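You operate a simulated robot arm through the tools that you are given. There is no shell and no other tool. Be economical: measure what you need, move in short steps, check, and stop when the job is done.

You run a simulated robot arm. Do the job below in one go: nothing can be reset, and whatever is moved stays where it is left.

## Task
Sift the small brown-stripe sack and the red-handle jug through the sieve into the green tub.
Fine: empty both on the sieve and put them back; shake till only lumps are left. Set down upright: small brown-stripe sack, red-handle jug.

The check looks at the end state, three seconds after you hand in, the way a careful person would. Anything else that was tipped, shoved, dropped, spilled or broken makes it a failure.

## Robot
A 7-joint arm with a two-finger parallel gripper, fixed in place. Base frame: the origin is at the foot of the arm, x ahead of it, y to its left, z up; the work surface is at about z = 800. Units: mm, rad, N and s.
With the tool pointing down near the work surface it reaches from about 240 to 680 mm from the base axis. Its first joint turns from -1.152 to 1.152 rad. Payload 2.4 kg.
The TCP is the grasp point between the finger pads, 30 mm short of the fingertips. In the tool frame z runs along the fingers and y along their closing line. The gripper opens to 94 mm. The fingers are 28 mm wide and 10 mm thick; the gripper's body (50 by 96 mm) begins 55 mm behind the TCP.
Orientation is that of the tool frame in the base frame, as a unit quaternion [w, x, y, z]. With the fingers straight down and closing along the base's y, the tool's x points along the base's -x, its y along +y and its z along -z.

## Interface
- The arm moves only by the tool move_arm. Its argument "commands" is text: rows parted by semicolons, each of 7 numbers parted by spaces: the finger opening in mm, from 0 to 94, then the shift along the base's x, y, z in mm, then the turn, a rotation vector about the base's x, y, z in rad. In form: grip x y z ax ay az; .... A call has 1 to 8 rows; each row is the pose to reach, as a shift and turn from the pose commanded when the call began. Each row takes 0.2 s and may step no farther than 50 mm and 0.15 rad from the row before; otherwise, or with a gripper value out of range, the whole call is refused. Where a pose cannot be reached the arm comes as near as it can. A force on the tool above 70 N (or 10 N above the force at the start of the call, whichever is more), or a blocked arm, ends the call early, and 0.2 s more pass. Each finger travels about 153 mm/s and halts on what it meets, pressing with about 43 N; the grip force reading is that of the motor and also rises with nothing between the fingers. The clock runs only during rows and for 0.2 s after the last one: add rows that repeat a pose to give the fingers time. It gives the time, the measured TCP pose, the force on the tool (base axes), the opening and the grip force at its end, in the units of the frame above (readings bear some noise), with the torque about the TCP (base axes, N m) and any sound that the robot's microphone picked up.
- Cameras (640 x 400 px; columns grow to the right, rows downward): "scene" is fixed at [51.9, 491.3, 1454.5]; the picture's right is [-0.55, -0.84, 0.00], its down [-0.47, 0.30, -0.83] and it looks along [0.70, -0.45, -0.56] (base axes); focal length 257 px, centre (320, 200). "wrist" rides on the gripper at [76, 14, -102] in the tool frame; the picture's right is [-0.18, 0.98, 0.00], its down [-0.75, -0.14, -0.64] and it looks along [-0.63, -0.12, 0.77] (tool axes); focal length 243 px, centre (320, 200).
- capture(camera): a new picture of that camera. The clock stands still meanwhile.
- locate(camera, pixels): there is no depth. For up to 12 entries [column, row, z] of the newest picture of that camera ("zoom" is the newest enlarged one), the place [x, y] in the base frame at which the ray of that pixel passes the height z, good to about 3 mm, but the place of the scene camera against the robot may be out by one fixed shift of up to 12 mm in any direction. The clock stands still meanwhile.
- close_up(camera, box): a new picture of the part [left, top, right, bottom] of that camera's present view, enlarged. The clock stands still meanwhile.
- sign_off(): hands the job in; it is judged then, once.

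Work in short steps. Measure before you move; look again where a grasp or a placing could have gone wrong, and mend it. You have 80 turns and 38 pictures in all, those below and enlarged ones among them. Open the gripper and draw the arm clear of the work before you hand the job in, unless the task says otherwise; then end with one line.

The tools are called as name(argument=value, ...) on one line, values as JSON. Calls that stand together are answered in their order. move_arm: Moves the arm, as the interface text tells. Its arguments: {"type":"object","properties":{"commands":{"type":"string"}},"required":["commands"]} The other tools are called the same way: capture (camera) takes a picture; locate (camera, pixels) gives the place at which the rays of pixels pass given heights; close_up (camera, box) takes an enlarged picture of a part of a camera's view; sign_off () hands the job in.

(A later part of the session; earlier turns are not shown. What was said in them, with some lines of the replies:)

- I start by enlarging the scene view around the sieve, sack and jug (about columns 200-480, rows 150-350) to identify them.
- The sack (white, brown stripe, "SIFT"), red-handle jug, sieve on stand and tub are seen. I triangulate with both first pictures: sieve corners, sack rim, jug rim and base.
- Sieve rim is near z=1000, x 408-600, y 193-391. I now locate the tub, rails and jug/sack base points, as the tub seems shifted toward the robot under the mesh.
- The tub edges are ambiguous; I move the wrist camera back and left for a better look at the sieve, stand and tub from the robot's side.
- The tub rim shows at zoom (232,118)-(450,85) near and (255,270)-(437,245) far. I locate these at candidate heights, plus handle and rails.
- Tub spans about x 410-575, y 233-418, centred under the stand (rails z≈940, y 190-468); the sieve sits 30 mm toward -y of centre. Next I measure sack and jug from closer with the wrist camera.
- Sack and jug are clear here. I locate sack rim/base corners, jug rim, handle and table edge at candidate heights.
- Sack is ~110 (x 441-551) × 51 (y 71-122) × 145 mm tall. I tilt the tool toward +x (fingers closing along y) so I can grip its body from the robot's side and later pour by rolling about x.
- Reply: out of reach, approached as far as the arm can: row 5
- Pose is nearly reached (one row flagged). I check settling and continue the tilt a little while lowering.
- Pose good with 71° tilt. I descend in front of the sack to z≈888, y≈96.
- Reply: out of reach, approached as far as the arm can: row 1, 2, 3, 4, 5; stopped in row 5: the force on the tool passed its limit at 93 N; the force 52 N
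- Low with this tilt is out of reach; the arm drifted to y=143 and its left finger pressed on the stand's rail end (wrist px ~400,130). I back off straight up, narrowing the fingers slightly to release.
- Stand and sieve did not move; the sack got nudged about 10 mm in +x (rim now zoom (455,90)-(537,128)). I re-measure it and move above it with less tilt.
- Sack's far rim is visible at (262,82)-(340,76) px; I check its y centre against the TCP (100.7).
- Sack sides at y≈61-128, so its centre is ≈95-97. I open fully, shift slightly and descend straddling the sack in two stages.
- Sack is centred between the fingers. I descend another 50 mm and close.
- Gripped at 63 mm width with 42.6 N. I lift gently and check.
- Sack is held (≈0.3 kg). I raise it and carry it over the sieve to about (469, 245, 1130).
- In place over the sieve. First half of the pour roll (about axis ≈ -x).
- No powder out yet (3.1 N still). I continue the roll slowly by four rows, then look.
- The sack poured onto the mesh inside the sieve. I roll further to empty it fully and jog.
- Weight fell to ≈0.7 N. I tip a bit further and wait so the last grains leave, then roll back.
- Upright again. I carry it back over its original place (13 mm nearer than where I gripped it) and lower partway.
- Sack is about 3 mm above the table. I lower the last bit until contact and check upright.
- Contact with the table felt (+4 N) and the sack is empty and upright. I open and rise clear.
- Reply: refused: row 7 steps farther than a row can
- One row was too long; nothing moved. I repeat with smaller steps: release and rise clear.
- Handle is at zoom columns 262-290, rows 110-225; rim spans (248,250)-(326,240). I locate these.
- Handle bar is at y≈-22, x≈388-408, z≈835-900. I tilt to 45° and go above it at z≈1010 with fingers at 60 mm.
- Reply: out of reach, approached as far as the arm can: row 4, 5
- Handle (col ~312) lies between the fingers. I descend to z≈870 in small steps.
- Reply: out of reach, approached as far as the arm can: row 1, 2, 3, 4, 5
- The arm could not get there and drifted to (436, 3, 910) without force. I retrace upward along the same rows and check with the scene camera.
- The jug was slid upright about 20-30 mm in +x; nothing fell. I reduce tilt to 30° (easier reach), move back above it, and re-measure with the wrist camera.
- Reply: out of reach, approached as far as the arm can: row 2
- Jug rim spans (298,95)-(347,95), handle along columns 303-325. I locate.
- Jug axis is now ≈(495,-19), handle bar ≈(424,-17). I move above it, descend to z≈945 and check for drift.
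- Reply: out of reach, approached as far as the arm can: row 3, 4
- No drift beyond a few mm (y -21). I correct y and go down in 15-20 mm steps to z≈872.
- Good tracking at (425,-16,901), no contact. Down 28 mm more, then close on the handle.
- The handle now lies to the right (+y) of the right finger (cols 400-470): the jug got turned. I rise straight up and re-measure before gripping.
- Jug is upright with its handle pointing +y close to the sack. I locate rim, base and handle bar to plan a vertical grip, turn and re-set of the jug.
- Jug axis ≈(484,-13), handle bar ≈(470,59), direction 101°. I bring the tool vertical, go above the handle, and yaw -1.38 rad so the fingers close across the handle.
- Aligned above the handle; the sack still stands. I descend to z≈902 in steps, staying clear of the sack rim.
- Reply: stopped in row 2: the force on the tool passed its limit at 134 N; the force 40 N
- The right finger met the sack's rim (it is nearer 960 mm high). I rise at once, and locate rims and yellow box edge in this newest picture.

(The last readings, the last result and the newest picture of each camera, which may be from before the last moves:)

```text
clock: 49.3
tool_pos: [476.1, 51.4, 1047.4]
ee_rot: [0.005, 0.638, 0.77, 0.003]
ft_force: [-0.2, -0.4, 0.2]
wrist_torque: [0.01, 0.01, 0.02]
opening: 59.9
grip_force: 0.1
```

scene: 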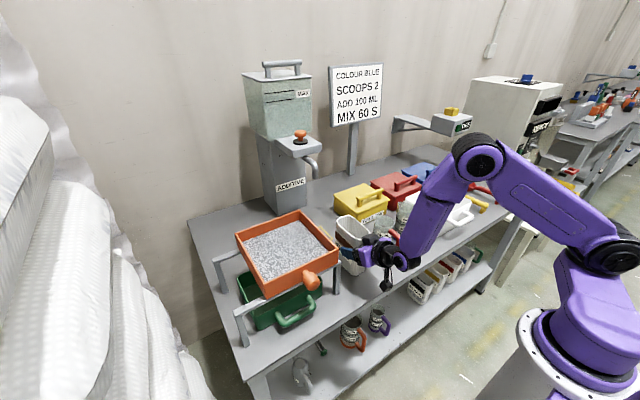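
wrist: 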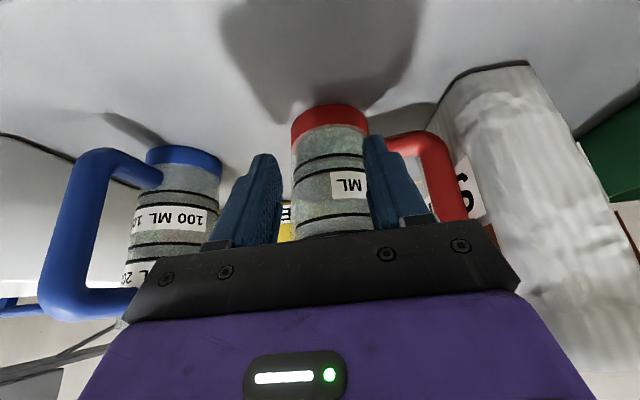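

Jug axis is ≈(479,-13), rim ≈930, yellow box starts at x≈580. I instead grip the jug body from above with fingers across x: move over the axis at full opening.

move_arm(commands="94 1 -32 0 0 0 0; 94 3 -64.5 0 0 0 0; 94 3 -64.5 -35 0 0 0; 94 3 -64.5 -70 0 0 0; 94 3 -64.5 -70 0 0 0")

close_up(camera="wrist", box=[160, 0, 480, 260])

```text
clock: 50.5
tool_pos: [480.8, -15.1, 977.7]
ee_rot: [0.005, 0.638, 0.77, 0.003]
ft_force: [0.5, -0.5, 0.7]
wrist_torque: [-0.01, 0.01, -0.03]
opening: 94.1
grip_force: 0.0
```

```text
1.54 times, centred on (320, 130) of wrist
```

zoom: 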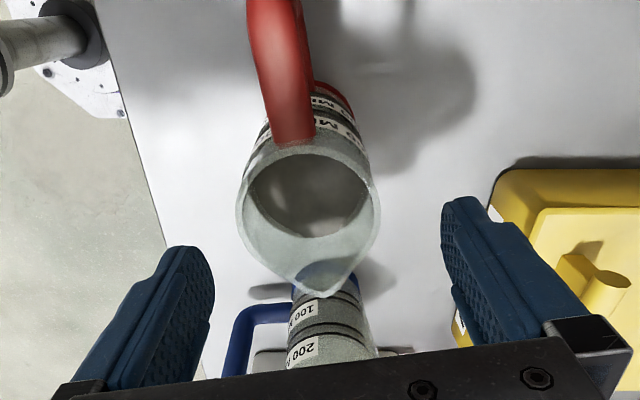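

The jug mouth lies between the fingers; powder well below the rim. I locate the rim to confirm centring.

locate(camera="zoom", pixels=[[237, 205, 930], [380, 205, 930], [308, 145, 930], [318, 296, 930], [278, 70, 900], [310, 200, 930]])

```text
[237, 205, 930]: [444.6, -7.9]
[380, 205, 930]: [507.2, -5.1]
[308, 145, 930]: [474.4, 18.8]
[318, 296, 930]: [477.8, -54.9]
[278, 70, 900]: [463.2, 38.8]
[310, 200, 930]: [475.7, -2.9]
```

Axis ≈(476,-11). I correct by (-5,+3), descend to z≈893 and close on the body.

move_arm(commands="94 -5 3 0 0 0 0; 94 -5 3 -30 0 0 0; 94 -5 3 -58 0 0 0; 94 -5 3 -84 0 0 0; 94 -5 3 -84 0 0 0")

move_arm(commands="75 0 0 0 0 0 0; 55 0 0 0 0 0 0; 45 0 0 0 0 0 0; 45 0 0 0 0 0 0; 45 0 0 0 0 0 0")

```text
clock: 51.7
tool_pos: [475.0, -10.6, 892.7]
ee_rot: [0.005, 0.638, 0.77, 0.004]
ft_force: [1.0, -0.5, 0.6]
wrist_torque: [0.01, -0.01, 0.02]
opening: 93.9
grip_force: 0.0
```

```text
clock: 52.9
tool_pos: [473.8, -10.1, 893.8]
ee_rot: [0.005, 0.638, 0.77, 0.004]
ft_force: [-1.8, -0.8, 3.2]
wrist_torque: [-0.11, 0.31, 0.02]
opening: 63.2
grip_force: 43.3
```

Jug body gripped (63 mm). I ease it away from the sack, lift, and begin turning +1.38 rad so the handle faces the robot.

move_arm(commands="45 0 -4 5 0 0 0; 45 5 -10 20 0 0 0; 45 15 -12 45 0 0 0; 45 20 -12 60 0 0 0.12; 45 20 -12 60 0 0 0.26; 45 20 -12 60 0 0 0.4; 45 20 -12 60 0 0 0.54; 45 20 -12 60 0 0 0.68")

move_arm(commands="45 0 0 0 0 0 0.14; 45 0 0 0 0 0 0.28; 45 0 0 0 0 0 0.42; 45 0 0 0 0 0 0.56; 45 0 0 0 0 0 0.7; 45 0 0 -25 0 0 0.7; 45 0 0 -50 0 0 0.7; 45 0 0 -56 0 0 0.7")

```text
clock: 54.7
tool_pos: [494.5, -22.3, 953.9]
ee_rot: [0.004, 0.344, 0.939, 0.006]
ft_force: [-0.2, -0.9, -1.4]
wrist_torque: [-0.02, 0.0, 0.01]
opening: 63.2
grip_force: 42.8
```

```text
clock: 56.5
tool_pos: [495.6, -22.6, 895.5]
ee_rot: [0.001, 0.002, 1.0, 0.006]
ft_force: [-0.3, 0.3, -1.1]
wrist_torque: [-0.03, 0.01, -0.01]
opening: 63.1
grip_force: 42.9
```

Nearly down (weight ≈1.3 N). I set it down, open, and rise clear for a look.

move_arm(commands="45 0 0 -2 0 0 0; 45 0 0 -4 0 0 0; 45 0 0 -4 0 0 0; 65 0 0 -4 0 0 0; 88 0 0 -4 0 0 0; 88 0 0 -4 0 0 0")

move_arm(commands="88 0 0 40 0 0 0; 88 -15 0 85 0 0 0; 88 -50 0 115 0 -0.06 0; 88 -85 0 145 0 -0.12 0; 70 -110 1 170 0 -0.17 0; 52 -130 2 190 0 -0.17 0; 52 -147 3 200 0 -0.17 0; 52 -147 3 200 0 -0.17 0")

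close_up(camera="wrist", box=[200, 0, 480, 175])

```text
clock: 57.9
tool_pos: [494.1, -22.9, 893.4]
ee_rot: [0.002, 0.002, 1.0, 0.006]
ft_force: [0.7, 0.1, 1.3]
wrist_torque: [0.03, -0.01, 0.04]
opening: 88.1
grip_force: 0.1
```

```text
clock: 59.7
tool_pos: [348.0, -18.0, 1093.5]
ee_rot: [0.087, 0.001, 0.996, 0.007]
ft_force: [0.0, 0.1, -0.1]
wrist_torque: [0.0, -0.01, -0.02]
opening: 52.1
grip_force: 0.1
```

```text
2.29 times, centred on (340, 88) of wrist
```

zoom: 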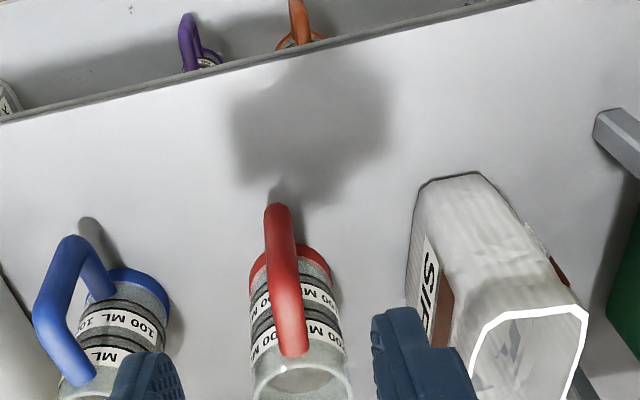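

Jug is upright with handle facing the robot (zoom cols 265-308). I locate handle, rim and sack.

locate(camera="zoom", pixels=[[277, 212, 890], [264, 225, 870], [291, 222, 870], [284, 270, 895], [293, 350, 912], [250, 378, 930], [350, 372, 930], [250, 268, 800], [332, 262, 800], [408, 270, 800], [418, 186, 800], [480, 174, 800]])

```text
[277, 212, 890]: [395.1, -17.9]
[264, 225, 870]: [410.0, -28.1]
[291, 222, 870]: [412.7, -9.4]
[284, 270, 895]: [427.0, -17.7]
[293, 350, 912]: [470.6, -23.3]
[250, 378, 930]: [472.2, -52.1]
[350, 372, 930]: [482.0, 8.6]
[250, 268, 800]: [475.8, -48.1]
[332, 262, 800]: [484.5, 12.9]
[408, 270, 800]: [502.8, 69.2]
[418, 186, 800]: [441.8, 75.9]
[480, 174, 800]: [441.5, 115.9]
```

Bar of the handle is ≈(424,-18.5) now (its bottom makes the top silhouette). I tilt to 30° high up, move above it, settle at z≈975.

move_arm(commands="52 20 0 0 0 -0.12 0; 52 45 0 0 0 -0.24 0; 52 76 -0.5 0 0 -0.35 0; 52 76 -0.5 -30 0 -0.35 0; 52 76 -0.5 -60 0 -0.35 0; 52 76 -0.5 -90 0 -0.35 0; 52 76 -0.5 -118 0 -0.35 0; 52 76 -0.5 -118 0 -0.35 0")

move_arm(commands="52 0 0 -2 0 0 0; 52 0 0 -2 0 0 0")

```text
clock: 61.5
tool_pos: [423.2, -19.4, 976.4]
ee_rot: [0.258, 0.0, 0.966, 0.006]
ft_force: [-0.2, -0.5, -0.5]
wrist_torque: [-0.01, -0.03, 0.01]
opening: 52.1
grip_force: 0.0
out of reach, approached as far as the arm can: row 6
```

```text
clock: 62.1
tool_pos: [423.0, -19.4, 973.5]
ee_rot: [0.259, 0.0, 0.966, 0.007]
ft_force: [0.2, -0.2, 0.6]
wrist_torque: [-0.02, 0.01, 0.0]
opening: 52.1
grip_force: 0.0
```

Settled exactly at (423,-19.4,974). I descend to z≈872 in 25 mm steps.

move_arm(commands="52 0 0.5 -25 0 0 0; 52 0 0.5 -50 0 0 0; 52 0 0.5 -75 0 0 0; 52 0 0.5 -101 0 0 0; 52 0 0.5 -101 0 0 0")

```text
clock: 63.3
tool_pos: [423.9, -21.3, 872.4]
ee_rot: [0.259, 0.0, 0.966, 0.008]
ft_force: [0.1, -0.4, -0.6]
wrist_torque: [0.0, 0.02, 0.0]
opening: 52.0
grip_force: 0.0
```

At the handle with no contact. I close on it.

move_arm(commands="40 0 1.5 0 0 0 0; 25 0 1.5 0 0 0 0; 10 0 1.5 0 0 0 0; 5 0 1.5 0 0 0 0; 5 0 1.5 0 0 0 0; 5 0 1.5 0 0 0 0")

```text
clock: 64.7
tool_pos: [424.1, -19.5, 873.4]
ee_rot: [0.259, -0.001, 0.966, 0.008]
ft_force: [0.8, -0.4, -0.3]
wrist_torque: [-0.07, 0.04, 0.0]
opening: 21.3
grip_force: 43.4
```

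Handle held (21 mm, 43 N). I lift straight up slowly.

move_arm(commands="5 0 0 8 0 0 0; 5 0 0 30 0 0 0; 5 0 0 60 0 0 0; 5 0 0 90 0 0 0; 5 0 0 110 0 0 0; 5 0 0 130 0 0 0; 5 0 0 150 0 0 0; 5 0 0 170 0 0 0")

move_arm(commands="5 0 0 30 0 0 0; 5 0 0 65 0 0 0; 5 0 0 100 0 0 0; 5 0 0 110 0 0 0; 5 0 0 110 0 0 0")

capture(camera="scene")

```text
clock: 66.5
tool_pos: [428.8, -22.5, 1030.3]
ee_rot: [0.267, -0.003, 0.964, -0.006]
ft_force: [-0.3, 1.0, -1.9]
wrist_torque: [0.02, 0.09, -0.06]
opening: 21.3
grip_force: 42.9
out of reach, approached as far as the arm can: row 7, 8
```

```text
clock: 67.7
tool_pos: [422.4, -17.8, 1152.1]
ee_rot: [0.26, 0.0, 0.966, 0.004]
ft_force: [0.3, 0.6, -1.1]
wrist_torque: [0.05, 0.1, 0.02]
opening: 21.1
grip_force: 42.9
```

```text
3 pictures are left
```

scene: 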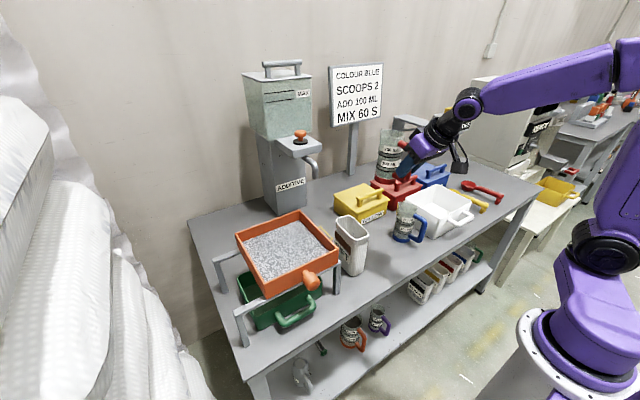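

Jug is held upright. I carry it level to (427, 232, 1150) above the sieve.

move_arm(commands="5 0 40 0 0 0 0; 5 1 80 0 0 0 0; 5 2 120 0 0 0 0; 5 3 160 0 0 0 0; 5 4 200 0 0 0 0; 5 5 235 0 0 0 0; 5 5 250 0 0 0 0; 5 5 250 0 0 0 0")

move_arm(commands="5 0 0 0 -0.139 -0.032 0.015; 5 0 0 0 -0.278 -0.064 0.03; 5 0 0 0 -0.417 -0.096 0.044; 5 0 0 0 -0.556 -0.127 0.059; 5 0 0 0 -0.696 -0.159 0.074; 5 0 0 0 -0.835 -0.191 0.089; 5 0 0 0 -0.835 -0.191 0.089")

```text
clock: 69.5
tool_pos: [429.1, 231.9, 1153.1]
ee_rot: [0.259, 0.001, 0.966, 0.007]
ft_force: [-0.3, -0.2, -1.9]
wrist_torque: [-0.02, 0.08, -0.02]
opening: 21.5
grip_force: 43.1
```

```text
clock: 71.1
tool_pos: [427.6, 231.5, 1153.5]
ee_rot: [0.324, -0.148, 0.856, -0.375]
ft_force: [0.4, -0.2, -1.1]
wrist_torque: [0.0, 0.13, 0.02]
opening: 21.3
grip_force: 43.5
```

Tracking well. I continue the roll to pour, lowering by 20 mm.

move_arm(commands="5 0 0 -5 -0.139 -0.032 0.015; 5 0 0 -10 -0.278 -0.064 0.03; 5 0 0 -15 -0.417 -0.096 0.044; 5 0 0 -20 -0.556 -0.127 0.059; 5 0 0 -20 -0.626 -0.143 0.066; 5 0 0 -20 -0.696 -0.159 0.074; 5 0 0 -20 -0.765 -0.175 0.082; 5 0 0 -20 -0.835 -0.191 0.089")

close_up(camera="scene", box=[200, 150, 400, 310])

```text
clock: 72.9
tool_pos: [428.9, 231.3, 1133.2]
ee_rot: [-0.331, 0.268, -0.591, 0.686]
ft_force: [0.5, -0.7, -1.0]
wrist_torque: [-0.03, 0.09, 0.03]
opening: 21.1
grip_force: 43.3
```

```text
2.50 times, centred on (300, 230) of scene
```

zoom: 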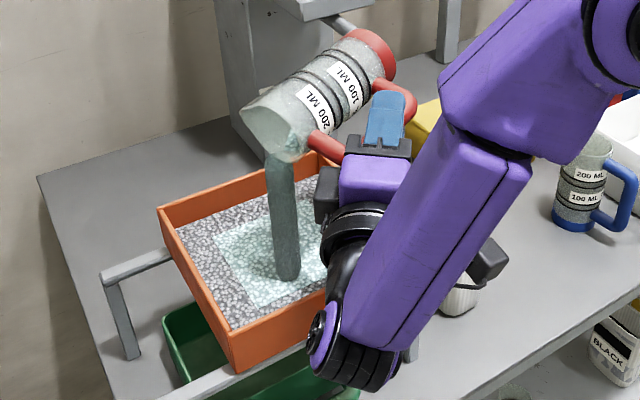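

The jug is pouring onto the middle of the mesh. I tilt further to drain it fully and wait.

move_arm(commands="5 0 0 0 -0.139 -0.032 0.015; 5 0 0 0 -0.278 -0.064 0.03; 5 0 0 0 -0.417 -0.096 0.044; 5 0 0 0 -0.556 -0.127 0.059; 5 0 0 0 -0.626 -0.143 0.066; 5 0 0 0 -0.626 -0.143 0.066; 5 0 0 0 -0.626 -0.143 0.066; 5 0 0 0 -0.626 -0.143 0.066")

move_arm(commands="5 0 0 0 -0.14 0 0; 5 0 0 0 -0.28 0 0; 5 0 0 0 -0.28 0 0; 5 0 0 0 -0.28 0 0; 5 0 0 0 -0.28 0 0; 5 0 0 0 -0.28 0 0; 5 0 0 0 -0.14 0 0; 5 0 0 0 0 0 0")

```text
clock: 74.7
tool_pos: [430.3, 233.9, 1132.8]
ee_rot: [-0.313, 0.306, -0.424, 0.793]
ft_force: [0.2, -0.1, -1.0]
wrist_torque: [-0.02, 0.05, 0.01]
opening: 21.1
grip_force: 43.0
out of reach, approached as far as the arm can: row 3, 4, 5, 6, 7, 8
```

```text
clock: 76.5
tool_pos: [430.2, 233.7, 1132.7]
ee_rot: [-0.313, 0.307, -0.425, 0.792]
ft_force: [-0.1, -0.2, -1.3]
wrist_torque: [-0.03, 0.04, -0.01]
opening: 21.1
grip_force: 43.0
out of reach, approached as far as the arm can: row 1, 2, 3, 4, 5, 6, 7
```

Roll hit a limit at ≈121° jug tilt. I pitch a little further the other way (about -y) while raising 30 mm, with a small jog to drain the rest.

move_arm(commands="5 0 0 15 0 -0.12 0; 5 0 0 30 0 -0.24 0; 5 0 0 35 0 -0.34 0; 5 0 0 25 0 -0.34 0; 5 0 0 35 0 -0.34 0; 5 0 0 25 0 -0.34 0; 5 0 0 35 0 -0.34 0; 5 0 0 35 0 -0.34 0")

```text
clock: 78.3
tool_pos: [446.4, 182.9, 1163.7]
ee_rot: [-0.326, 0.281, -0.424, 0.797]
ft_force: [0.2, 0.6, -0.8]
wrist_torque: [-0.04, 0.1, -0.02]
opening: 20.9
grip_force: 43.0
out of reach, approached as far as the arm can: row 1, 2, 3, 4, 5, 6, 7, 8
```

The arm drifted in y but the lip stayed over the sieve. I roll the jug back upright about (0.969, 0.237, -0.072), shifting back over the sieve meanwhile.

move_arm(commands="5 -3 15 0 0.137 0.0335 -0.0102; 5 -6 30 0 0.274 0.067 -0.0204; 5 -10 45 0 0.411 0.1005 -0.0306; 5 -15 45 0 0.548 0.134 -0.0408; 5 -18 45 0 0.685 0.1675 -0.051; 5 -18 45 0 0.822 0.201 -0.0612; 5 -18 45 0 0.959 0.2345 -0.0714; 5 -18 45 0 1.096 0.268 -0.0816")

move_arm(commands="5 0 0 0 0.137 0.0335 -0.0102; 5 0 0 0 0.274 0.067 -0.0204; 5 0 0 0 0.411 0.1005 -0.0306; 5 0 0 0 0.548 0.134 -0.0408; 5 0 0 0 0.685 0.1675 -0.051; 5 0 0 0 0.822 0.201 -0.0612; 5 0 0 0 0.959 0.2345 -0.0714; 5 0 0 0 0.959 0.2345 -0.0714")

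```text
clock: 80.1
tool_pos: [427.7, 227.2, 1163.4]
ee_rot: [0.337, -0.153, 0.824, -0.429]
ft_force: [0.1, 0.3, -0.9]
wrist_torque: [0.02, 0.07, 0.02]
opening: 21.3
grip_force: 42.9
```

```text
clock: 81.9
tool_pos: [427.0, 227.5, 1163.5]
ee_rot: [0.258, 0.001, 0.966, 0.008]
ft_force: [0.9, 0.2, -0.8]
wrist_torque: [-0.04, 0.06, 0.01]
opening: 21.1
grip_force: 42.9
```

Upright and empty (≈0.8 N). I carry it back to above its original place (bar ≈(411,-23)).

move_arm(commands="5 0 -40 0 0 0 0; 5 -1 -82 0 0 0 0; 5 -2 -124 0 0 0 0; 5 -4 -166 0 0 0 0; 5 -8 -208 0 0 0 0; 5 -14 -245 0 0 0 0; 5 -16 -251 -20 0 0 0; 5 -16 -251 -60 0 0 0")

move_arm(commands="5 0 0 -30 0 0 0; 5 0 0 -60 0 0 0; 5 0 0 -90 0 0 0; 5 0 0 -120 0 0 0; 5 0 0 -150 0 0 0; 5 0 0 -160 0 0 0; 5 0 0 -160 0 0 0; 5 0 0 -160 0 0 0")

```text
clock: 83.7
tool_pos: [410.3, -23.5, 1104.6]
ee_rot: [0.26, 0.0, 0.966, 0.007]
ft_force: [0.7, -0.4, -1.3]
wrist_torque: [-0.01, 0.06, 0.0]
opening: 21.2
grip_force: 43.2
```

```text
clock: 85.5
tool_pos: [411.0, -22.9, 943.1]
ee_rot: [0.26, 0.001, 0.966, 0.006]
ft_force: [-0.1, 0.4, -1.2]
wrist_torque: [0.02, 0.08, 0.01]
opening: 21.0
grip_force: 43.4
```

Good. I lower in 20 mm steps to just above the table.

move_arm(commands="5 0 0 -20 0 0 0; 5 0 0 -40 0 0 0; 5 0 0 -55 0 0 0; 5 0 0 -65 0 0 0; 5 0 0 -65 0 0 0")

```text
clock: 86.7
tool_pos: [411.8, -24.4, 878.5]
ee_rot: [0.259, 0.001, 0.966, 0.006]
ft_force: [-0.5, 0.1, -1.0]
wrist_torque: [-0.01, 0.09, 0.01]
opening: 21.1
grip_force: 43.0
```

Reachable at the original place. Lower to contact.

move_arm(commands="5 0 0 -3 0 0 0; 5 0 0 -5.5 0 0 0; 5 0 0 -5.5 0 0 0")

```text
clock: 87.5
tool_pos: [411.4, -22.4, 873.4]
ee_rot: [0.261, 0.0, 0.965, 0.006]
ft_force: [-1.1, 1.1, 6.5]
wrist_torque: [-0.18, -0.41, 0.02]
opening: 21.3
grip_force: 43.2
```

Contact (+6.5 N). I release and rise straight up.

move_arm(commands="5 0 0 0.7 0 0 0; 35 0 0 0.7 0 0 0; 52 0 0 0.7 0 0 0; 52 0 0 0.7 0 0 0; 52 0 0 35 0 0 0; 52 0 0 70 0 0 0; 52 0 0 105 0 0 0; 52 0 0 150 0 0 0")

move_arm(commands="60 0 0 30 0 0.1 0; 60 -10 30 60 0 0.2 0; 60 -20 65 80 0 0.3 0; 60 -30 105 100 0 0.4 0; 60 -40 150 105 0 0.525 0; 60 -40 195 105 0 0.525 0; 60 -40 240 105 0 0.525 0; 60 -40 260 105 0 0.525 0")

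close_up(camera="wrist", box=[120, 0, 520, 200])

```text
clock: 89.3
tool_pos: [412.0, -24.1, 1012.8]
ee_rot: [0.26, -0.004, 0.966, 0.003]
ft_force: [-0.9, -1.4, -1.2]
wrist_torque: [0.04, -0.05, -0.03]
opening: 52.3
grip_force: 0.0
out of reach, approached as far as the arm can: row 8
```

```text
clock: 91.1
tool_pos: [306.8, 200.3, 1066.5]
ee_rot: [0.112, 0.03, 0.993, 0.0]
ft_force: [0.9, 0.1, 0.1]
wrist_torque: [0.0, -0.06, 0.02]
opening: 59.9
grip_force: 0.0
out of reach, approached as far as the arm can: row 1, 2, 3, 4, 5, 6, 7, 8
```

```text
1.60 times, centred on (320, 100) of wrist
```

zoom: 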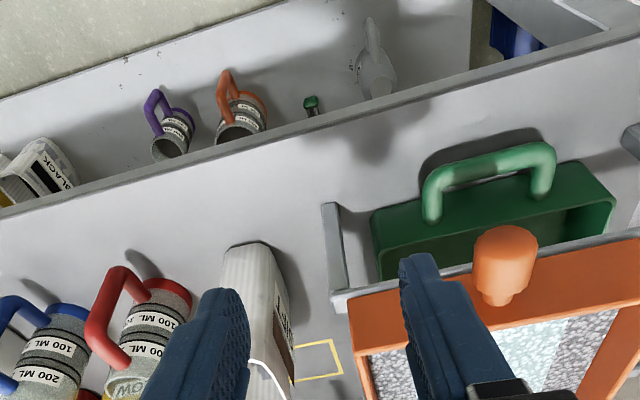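

Jug and sack stand upright in place. I locate the sieve handle knob (zoom ~ (507,262)) in this picture.

locate(camera="zoom", pixels=[[507, 232, 970], [507, 262, 970], [477, 265, 970], [538, 255, 970], [498, 300, 970], [507, 262, 985], [507, 262, 955], [350, 315, 1000], [350, 315, 990], [332, 296, 940]])

```text
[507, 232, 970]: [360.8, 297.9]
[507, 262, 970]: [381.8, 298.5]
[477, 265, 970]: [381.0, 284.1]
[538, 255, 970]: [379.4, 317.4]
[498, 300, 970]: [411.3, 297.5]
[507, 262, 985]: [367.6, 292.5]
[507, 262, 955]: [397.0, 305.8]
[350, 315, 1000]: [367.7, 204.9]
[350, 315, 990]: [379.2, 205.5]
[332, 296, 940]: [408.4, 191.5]
```

Knob centre ≈(387,302,962), ~33 mm thick; sieve centre y≈292, tub centre ≈325. I bring the tool vertical above the knob.

move_arm(commands="70 10 20 10 0 0.113 0.03; 70 25 45 10 0 0.226 0.06; 70 50 75 10 0 0.226 0.06; 70 78 102 10 0 0.226 0.06; 70 78 102 10 0 0.226 0.06; 70 78 102 10 0 0.226 0.06")

```text
clock: 92.5
tool_pos: [344.7, 229.1, 1075.1]
ee_rot: [0.123, 0.015, 0.992, 0.003]
ft_force: [1.3, -0.5, 1.6]
wrist_torque: [-0.04, -0.01, -0.01]
opening: 69.9
grip_force: 0.2
out of reach, approached as far as the arm can: row 1, 2, 3, 4, 5, 6
```

The arm seems stuck near a wrist limit. I rise with unchanged orientation to see if tracking recovers.

move_arm(commands="70 0 0 30 0 0 0; 70 0 0 60 0 0 0; 70 0 0 100 0 0 0; 70 0 0 140 0 0 0; 70 0 0 140 0 0 0")

```text
clock: 93.7
tool_pos: [289.0, 243.7, 1121.6]
ee_rot: [0.128, 0.015, 0.992, 0.0]
ft_force: [0.1, -0.9, 0.5]
wrist_torque: [0.02, 0.0, 0.01]
opening: 70.0
grip_force: 0.2
out of reach, approached as far as the arm can: row 1, 2, 3, 4, 5
```

Tilting back toward the earlier well-tracking posture (30° tilt, farther out) should release the limit; I try that while moving away from the robot base.

move_arm(commands="70 20 -10 0 0 -0.1 0; 70 50 -25 0 0 -0.2 0; 70 80 -45 10 0 -0.27 0; 70 110 -65 20 0 -0.27 0; 70 125 -85 30 0 -0.27 0; 70 125 -85 30 0 -0.27 0")

```text
clock: 95.1
tool_pos: [412.4, 160.2, 1152.5]
ee_rot: [0.256, 0.015, 0.967, 0.004]
ft_force: [-0.1, 0.2, -1.0]
wrist_torque: [-0.01, -0.01, -0.04]
opening: 69.9
grip_force: 0.1
```

Tracking recovered at (412,160,1152). I now untilt to vertical while moving to above the knob, high up.

move_arm(commands="70 0 10 0 0 0.13 0.005; 70 0 25 0 0 0.26 0.01; 70 -5 50 0 0 0.39 0.015; 70 -10 75 0 0 0.517 0.02; 70 -15 105 0 0 0.517 0.025; 70 -25 140 0 0 0.517 0.03; 70 -25 140 0 0 0.517 0.03")

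```text
clock: 96.7
tool_pos: [348.3, 222.2, 1104.1]
ee_rot: [0.127, 0.012, 0.992, -0.018]
ft_force: [0.0, 0.8, 0.6]
wrist_torque: [-0.06, -0.05, -0.03]
opening: 70.1
grip_force: 0.0
out of reach, approached as far as the arm can: row 2, 3, 4, 5, 6, 7
```

This branch can't go vertical, but it tracked well at ~57° tilt (as with the sack), which suits the knob too. I tilt to θ≈1.0 above the knob.

move_arm(commands="70 10 0 0 0.003 -0.125 0.006; 70 20 0 0 0.007 -0.25 0.013; 70 30 10 0 0.01 -0.375 0.02; 70 30 25 0 0.013 -0.5 0.026; 70 25 45 0 0.017 -0.62 0.033; 70 22 65 0 0.02 -0.745 0.039; 70 22 80 0 0.02 -0.745 0.039; 70 22 80 0 0.02 -0.745 0.039")

```text
clock: 98.5
tool_pos: [368.7, 303.2, 1104.7]
ee_rot: [0.48, 0.001, 0.877, -0.002]
ft_force: [-0.1, 0.9, 0.2]
wrist_torque: [0.01, 0.01, 0.06]
opening: 70.0
grip_force: 0.1
```

Excellent tracking. I descend toward the knob to z≈1000 first, then to 968.

move_arm(commands="70 0 0 -35 0 0 0; 70 0 0 -70 0 0 0; 70 0 0 -100 0 0 0; 70 0 -1 -120 0 0 0; 70 0 -1 -137 0 0 0; 70 0 -1 -137 0 0 0")

```text
clock: 99.9
tool_pos: [368.7, 302.7, 966.5]
ee_rot: [0.48, 0.001, 0.877, -0.001]
ft_force: [0.1, 0.7, 0.0]
wrist_torque: [0.0, -0.01, 0.04]
opening: 70.0
grip_force: 0.1
```

Reached without contact. I close on the knob.

move_arm(commands="50 0 0 0 0 0 0; 35 0 0 0 0 0 0; 20 0 0 0 0 0 0; 15 0 0 0 0 0 0; 15 0 0 0 0 0 0")

```text
clock: 101.1
tool_pos: [367.8, 302.9, 967.0]
ee_rot: [0.479, 0.0, 0.878, -0.001]
ft_force: [2.0, -1.3, -1.0]
wrist_torque: [0.15, -0.12, 0.52]
opening: 33.8
grip_force: 44.8
```

Knob held (33.8 mm). I slide the sieve +30 mm in y to centre it over the tub.

move_arm(commands="15 0 5 0 0 0 0; 15 0 12 0 0 0 0; 15 0 20 0 0 0 0; 15 0 30 0 0 0 0; 15 0 30 0 0 0 0")

```text
clock: 102.3
tool_pos: [368.2, 333.4, 967.2]
ee_rot: [0.479, 0.0, 0.878, -0.001]
ft_force: [7.5, -0.9, -11.4]
wrist_torque: [-0.04, -0.88, 0.7]
opening: 33.5
grip_force: 45.2
```

It slides freely with low force. Now shake ±20 mm along the rails.

move_arm(commands="15 0 20 0 0 0 0; 15 0 -20 0 0 0 0; 15 0 20 0 0 0 0; 15 0 -20 0 0 0 0; 15 0 20 0 0 0 0; 15 0 -20 0 0 0 0; 15 0 20 0 0 0 0; 15 0 0 0 0 0 0")

move_arm(commands="15 0 20 0 0 0 0; 15 0 -20 0 0 0 0; 15 0 20 0 0 0 0; 15 0 -20 0 0 0 0; 15 0 20 0 0 0 0; 15 0 -20 0 0 0 0; 15 0 20 0 0 0 0; 15 0 0 0 0 0 0")

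```text
clock: 104.1
tool_pos: [368.6, 331.9, 966.4]
ee_rot: [0.48, -0.001, 0.877, -0.001]
ft_force: [-6.2, -0.3, -1.7]
wrist_torque: [-0.39, 0.02, 0.21]
opening: 33.6
grip_force: 44.8
```

```text
clock: 105.9
tool_pos: [369.1, 333.0, 966.8]
ee_rot: [0.479, 0.001, 0.878, -0.003]
ft_force: [3.6, 0.8, -11.3]
wrist_torque: [-0.39, 0.07, 0.47]
opening: 34.0
grip_force: 45.2
```

Shaking goes smoothly. I add several more shake rounds, then use the last picture before releasing.

move_arm(commands="15 0 22 0 0 0 0; 15 0 -22 0 0 0 0; 15 0 22 0 0 0 0; 15 0 -22 0 0 0 0; 15 0 22 0 0 0 0; 15 0 -22 0 0 0 0; 15 0 22 0 0 0 0; 15 0 0 0 0 0 0")

move_arm(commands="15 0 22 0 0 0 0; 15 0 -22 0 0 0 0; 15 0 22 0 0 0 0; 15 0 -22 0 0 0 0; 15 0 22 0 0 0 0; 15 0 -22 0 0 0 0; 15 0 22 0 0 0 0; 15 0 0 0 0 0 0")

move_arm(commands="15 0 22 0 0 0 0; 15 0 -22 0 0 0 0; 15 0 22 0 0 0 0; 15 0 -22 0 0 0 0; 15 0 22 0 0 0 0; 15 0 -22 0 0 0 0; 15 0 22 0 0 0 0; 15 0 0 0 0 0 0")

move_arm(commands="15 0 22 0 0 0 0; 15 0 -22 0 0 0 0; 15 0 22 0 0 0 0; 15 0 -22 0 0 0 0; 15 0 22 0 0 0 0; 15 0 -22 0 0 0 0; 15 0 22 0 0 0 0; 15 0 0 0 0 0 0")

move_arm(commands="15 0 22 0 0 0 0; 15 0 -22 0 0 0 0; 15 0 22 0 0 0 0; 15 0 -22 0 0 0 0; 15 0 22 0 0 0 0; 15 0 -22 0 0 0 0; 15 0 22 0 0 0 0; 15 0 0 0 0 0 0")

move_arm(commands="15 0 22 0 0 0 0; 15 0 -22 0 0 0 0; 15 0 22 0 0 0 0; 15 0 -22 0 0 0 0; 15 0 22 0 0 0 0; 15 0 -22 0 0 0 0; 15 0 22 0 0 0 0; 15 0 0 0 0 0 0")

```text
clock: 107.7
tool_pos: [368.3, 332.9, 967.8]
ee_rot: [0.481, -0.001, 0.877, 0.0]
ft_force: [-10.7, 0.7, 4.7]
wrist_torque: [-0.4, 0.59, 0.37]
opening: 33.7
grip_force: 44.9
```

```text
clock: 109.5
tool_pos: [369.3, 334.4, 967.3]
ee_rot: [0.481, 0.0, 0.877, -0.001]
ft_force: [-2.3, 0.6, 5.0]
wrist_torque: [-0.37, -0.04, 0.27]
opening: 33.7
grip_force: 44.9
```

```text
clock: 111.3
tool_pos: [369.6, 332.8, 967.4]
ee_rot: [0.48, 0.001, 0.877, -0.001]
ft_force: [10.0, 0.6, 4.8]
wrist_torque: [-0.41, 0.01, 0.35]
opening: 33.8
grip_force: 44.9
```

```text
clock: 113.1
tool_pos: [368.5, 333.0, 966.5]
ee_rot: [0.479, 0.0, 0.878, -0.002]
ft_force: [3.5, -0.1, -6.4]
wrist_torque: [-0.36, 0.04, 0.26]
opening: 33.7
grip_force: 44.8
```

```text
clock: 114.9
tool_pos: [368.4, 331.0, 966.4]
ee_rot: [0.48, 0.0, 0.877, -0.002]
ft_force: [2.0, 0.9, 0.5]
wrist_torque: [-0.41, -0.1, 0.21]
opening: 33.8
grip_force: 44.8
```

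```text
clock: 116.7
tool_pos: [368.8, 332.7, 967.0]
ee_rot: [0.479, 0.0, 0.878, -0.002]
ft_force: [-0.9, 1.3, -4.7]
wrist_torque: [-0.42, 0.08, 0.28]
opening: 34.0
grip_force: 45.5
```

I use the last picture now on sieve, tub, sack and jug.

close_up(camera="scene", box=[205, 200, 345, 330])

```text
3.08 times, centred on (275, 265) of scene
```

zoom: 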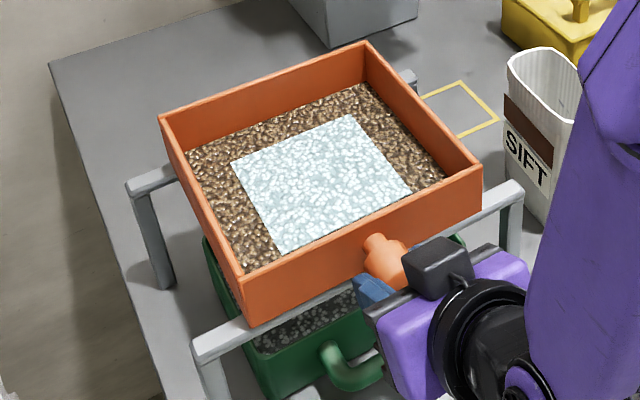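

Grains are in the tub; brown lumps remain, with a pale patch from the jug still on the mesh. I shake considerably longer and slightly harder.

move_arm(commands="15 0 24 0 0 0 0; 15 0 -24 0 0 0 0; 15 0 24 0 0 0 0; 15 0 -24 0 0 0 0; 15 0 24 0 0 0 0; 15 0 -24 0 0 0 0; 15 0 24 0 0 0 0; 15 0 0 0 0 0 0")

move_arm(commands="15 0 24 0 0 0 0; 15 0 -24 0 0 0 0; 15 0 24 0 0 0 0; 15 0 -24 0 0 0 0; 15 0 24 0 0 0 0; 15 0 -24 0 0 0 0; 15 0 24 0 0 0 0; 15 0 0 0 0 0 0")

move_arm(commands="15 0 24 0 0 0 0; 15 0 -24 0 0 0 0; 15 0 24 0 0 0 0; 15 0 -24 0 0 0 0; 15 0 24 0 0 0 0; 15 0 -24 0 0 0 0; 15 0 24 0 0 0 0; 15 0 0 0 0 0 0")

move_arm(commands="15 0 24 0 0 0 0; 15 0 -24 0 0 0 0; 15 0 24 0 0 0 0; 15 0 -24 0 0 0 0; 15 0 24 0 0 0 0; 15 0 -24 0 0 0 0; 15 0 24 0 0 0 0; 15 0 0 0 0 0 0")

move_arm(commands="15 0 24 0 0 0 0; 15 0 -24 0 0 0 0; 15 0 24 0 0 0 0; 15 0 -24 0 0 0 0; 15 0 24 0 0 0 0; 15 0 -24 0 0 0 0; 15 0 24 0 0 0 0; 15 0 0 0 0 0 0")

move_arm(commands="15 0 24 0 0 0 0; 15 0 -24 0 0 0 0; 15 0 24 0 0 0 0; 15 0 -24 0 0 0 0; 15 0 24 0 0 0 0; 15 0 -24 0 0 0 0; 15 0 24 0 0 0 0; 15 0 0 0 0 0 0")

move_arm(commands="15 0 24 0 0 0 0; 15 0 -24 0 0 0 0; 15 0 24 0 0 0 0; 15 0 -24 0 0 0 0; 15 0 24 0 0 0 0; 15 0 -24 0 0 0 0; 15 0 24 0 0 0 0; 15 0 0 0 0 0 0")

move_arm(commands="15 0 24 0 0 0 0; 15 0 -24 0 0 0 0; 15 0 24 0 0 0 0; 15 0 -24 0 0 0 0; 15 0 24 0 0 0 0; 15 0 -24 0 0 0 0; 15 0 24 0 0 0 0; 15 0 0 0 0 0 0")

```text
clock: 118.5
tool_pos: [369.8, 332.6, 967.8]
ee_rot: [0.479, 0.0, 0.878, -0.002]
ft_force: [-0.2, 0.0, -6.3]
wrist_torque: [-0.45, 0.2, 0.33]
opening: 33.8
grip_force: 45.5
```

```text
clock: 120.3
tool_pos: [369.4, 332.7, 966.8]
ee_rot: [0.48, 0.0, 0.877, -0.001]
ft_force: [0.1, 0.8, 1.7]
wrist_torque: [-0.45, 0.64, 0.23]
opening: 34.0
grip_force: 45.0
```

```text
clock: 122.1
tool_pos: [368.2, 331.8, 965.9]
ee_rot: [0.479, 0.002, 0.878, -0.003]
ft_force: [10.0, 0.1, -5.6]
wrist_torque: [-0.47, 0.98, 0.52]
opening: 33.8
grip_force: 45.4
```

```text
clock: 123.9
tool_pos: [368.4, 333.7, 966.5]
ee_rot: [0.48, -0.001, 0.877, 0.0]
ft_force: [-4.6, -0.5, 12.2]
wrist_torque: [-0.33, 0.06, 0.29]
opening: 33.4
grip_force: 44.9
```

```text
clock: 125.7
tool_pos: [369.9, 332.3, 966.2]
ee_rot: [0.478, 0.0, 0.878, -0.003]
ft_force: [4.1, 0.2, -4.5]
wrist_torque: [-0.37, -0.18, 0.18]
opening: 34.1
grip_force: 44.6
```

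```text
clock: 127.5
tool_pos: [368.3, 332.0, 966.6]
ee_rot: [0.479, 0.001, 0.878, -0.003]
ft_force: [6.9, -0.6, -15.2]
wrist_torque: [-0.33, 0.23, 0.58]
opening: 33.8
grip_force: 45.1
```

```text
clock: 129.3
tool_pos: [367.7, 331.9, 968.2]
ee_rot: [0.48, -0.001, 0.877, 0.0]
ft_force: [-0.7, 2.0, 2.8]
wrist_torque: [-0.43, 0.71, 0.26]
opening: 33.8
grip_force: 45.1
```

```text
clock: 131.1
tool_pos: [369.1, 331.3, 966.5]
ee_rot: [0.48, 0.0, 0.877, -0.002]
ft_force: [11.8, 0.2, 3.2]
wrist_torque: [-0.48, -0.35, 0.36]
opening: 33.6
grip_force: 44.4
```

About 70 further strokes are done, sieve centred over the tub on its rails. I release the knob and rise clear.

move_arm(commands="45 0 0 0 0 0 0; 70 0 0 0 0 0 0; 70 0 0 0 0 0 0; 70 0 0 35 0 0 0; 70 0 0 70 0 0 0; 70 0 0 110 0 0 0; 70 0 0 150 0 0 0; 70 0 0 190 0 0 0")

```text
clock: 132.9
tool_pos: [369.9, 332.7, 1156.4]
ee_rot: [0.48, 0.001, 0.877, -0.001]
ft_force: [0.2, 0.1, 0.0]
wrist_torque: [0.01, 0.01, 0.01]
opening: 70.1
grip_force: 0.0
```

The gripper is open and clear of the work at z≈1156, so I hand in.

sign_off()

```text
The job is handed in.
```

The sack and jug are emptied on the sieve and stand upright at their original places, and the sieve is shaken over the green tub. My last picture, taken before the final 50-odd strokes, still showed a pale patch of the jug's contents on the mesh, so I did not confirm that only lumps are left. On the way I nudged both the sack and the jug and turned the jug around, then put them right; the sieve sits about 30 mm along its rails from where it began.
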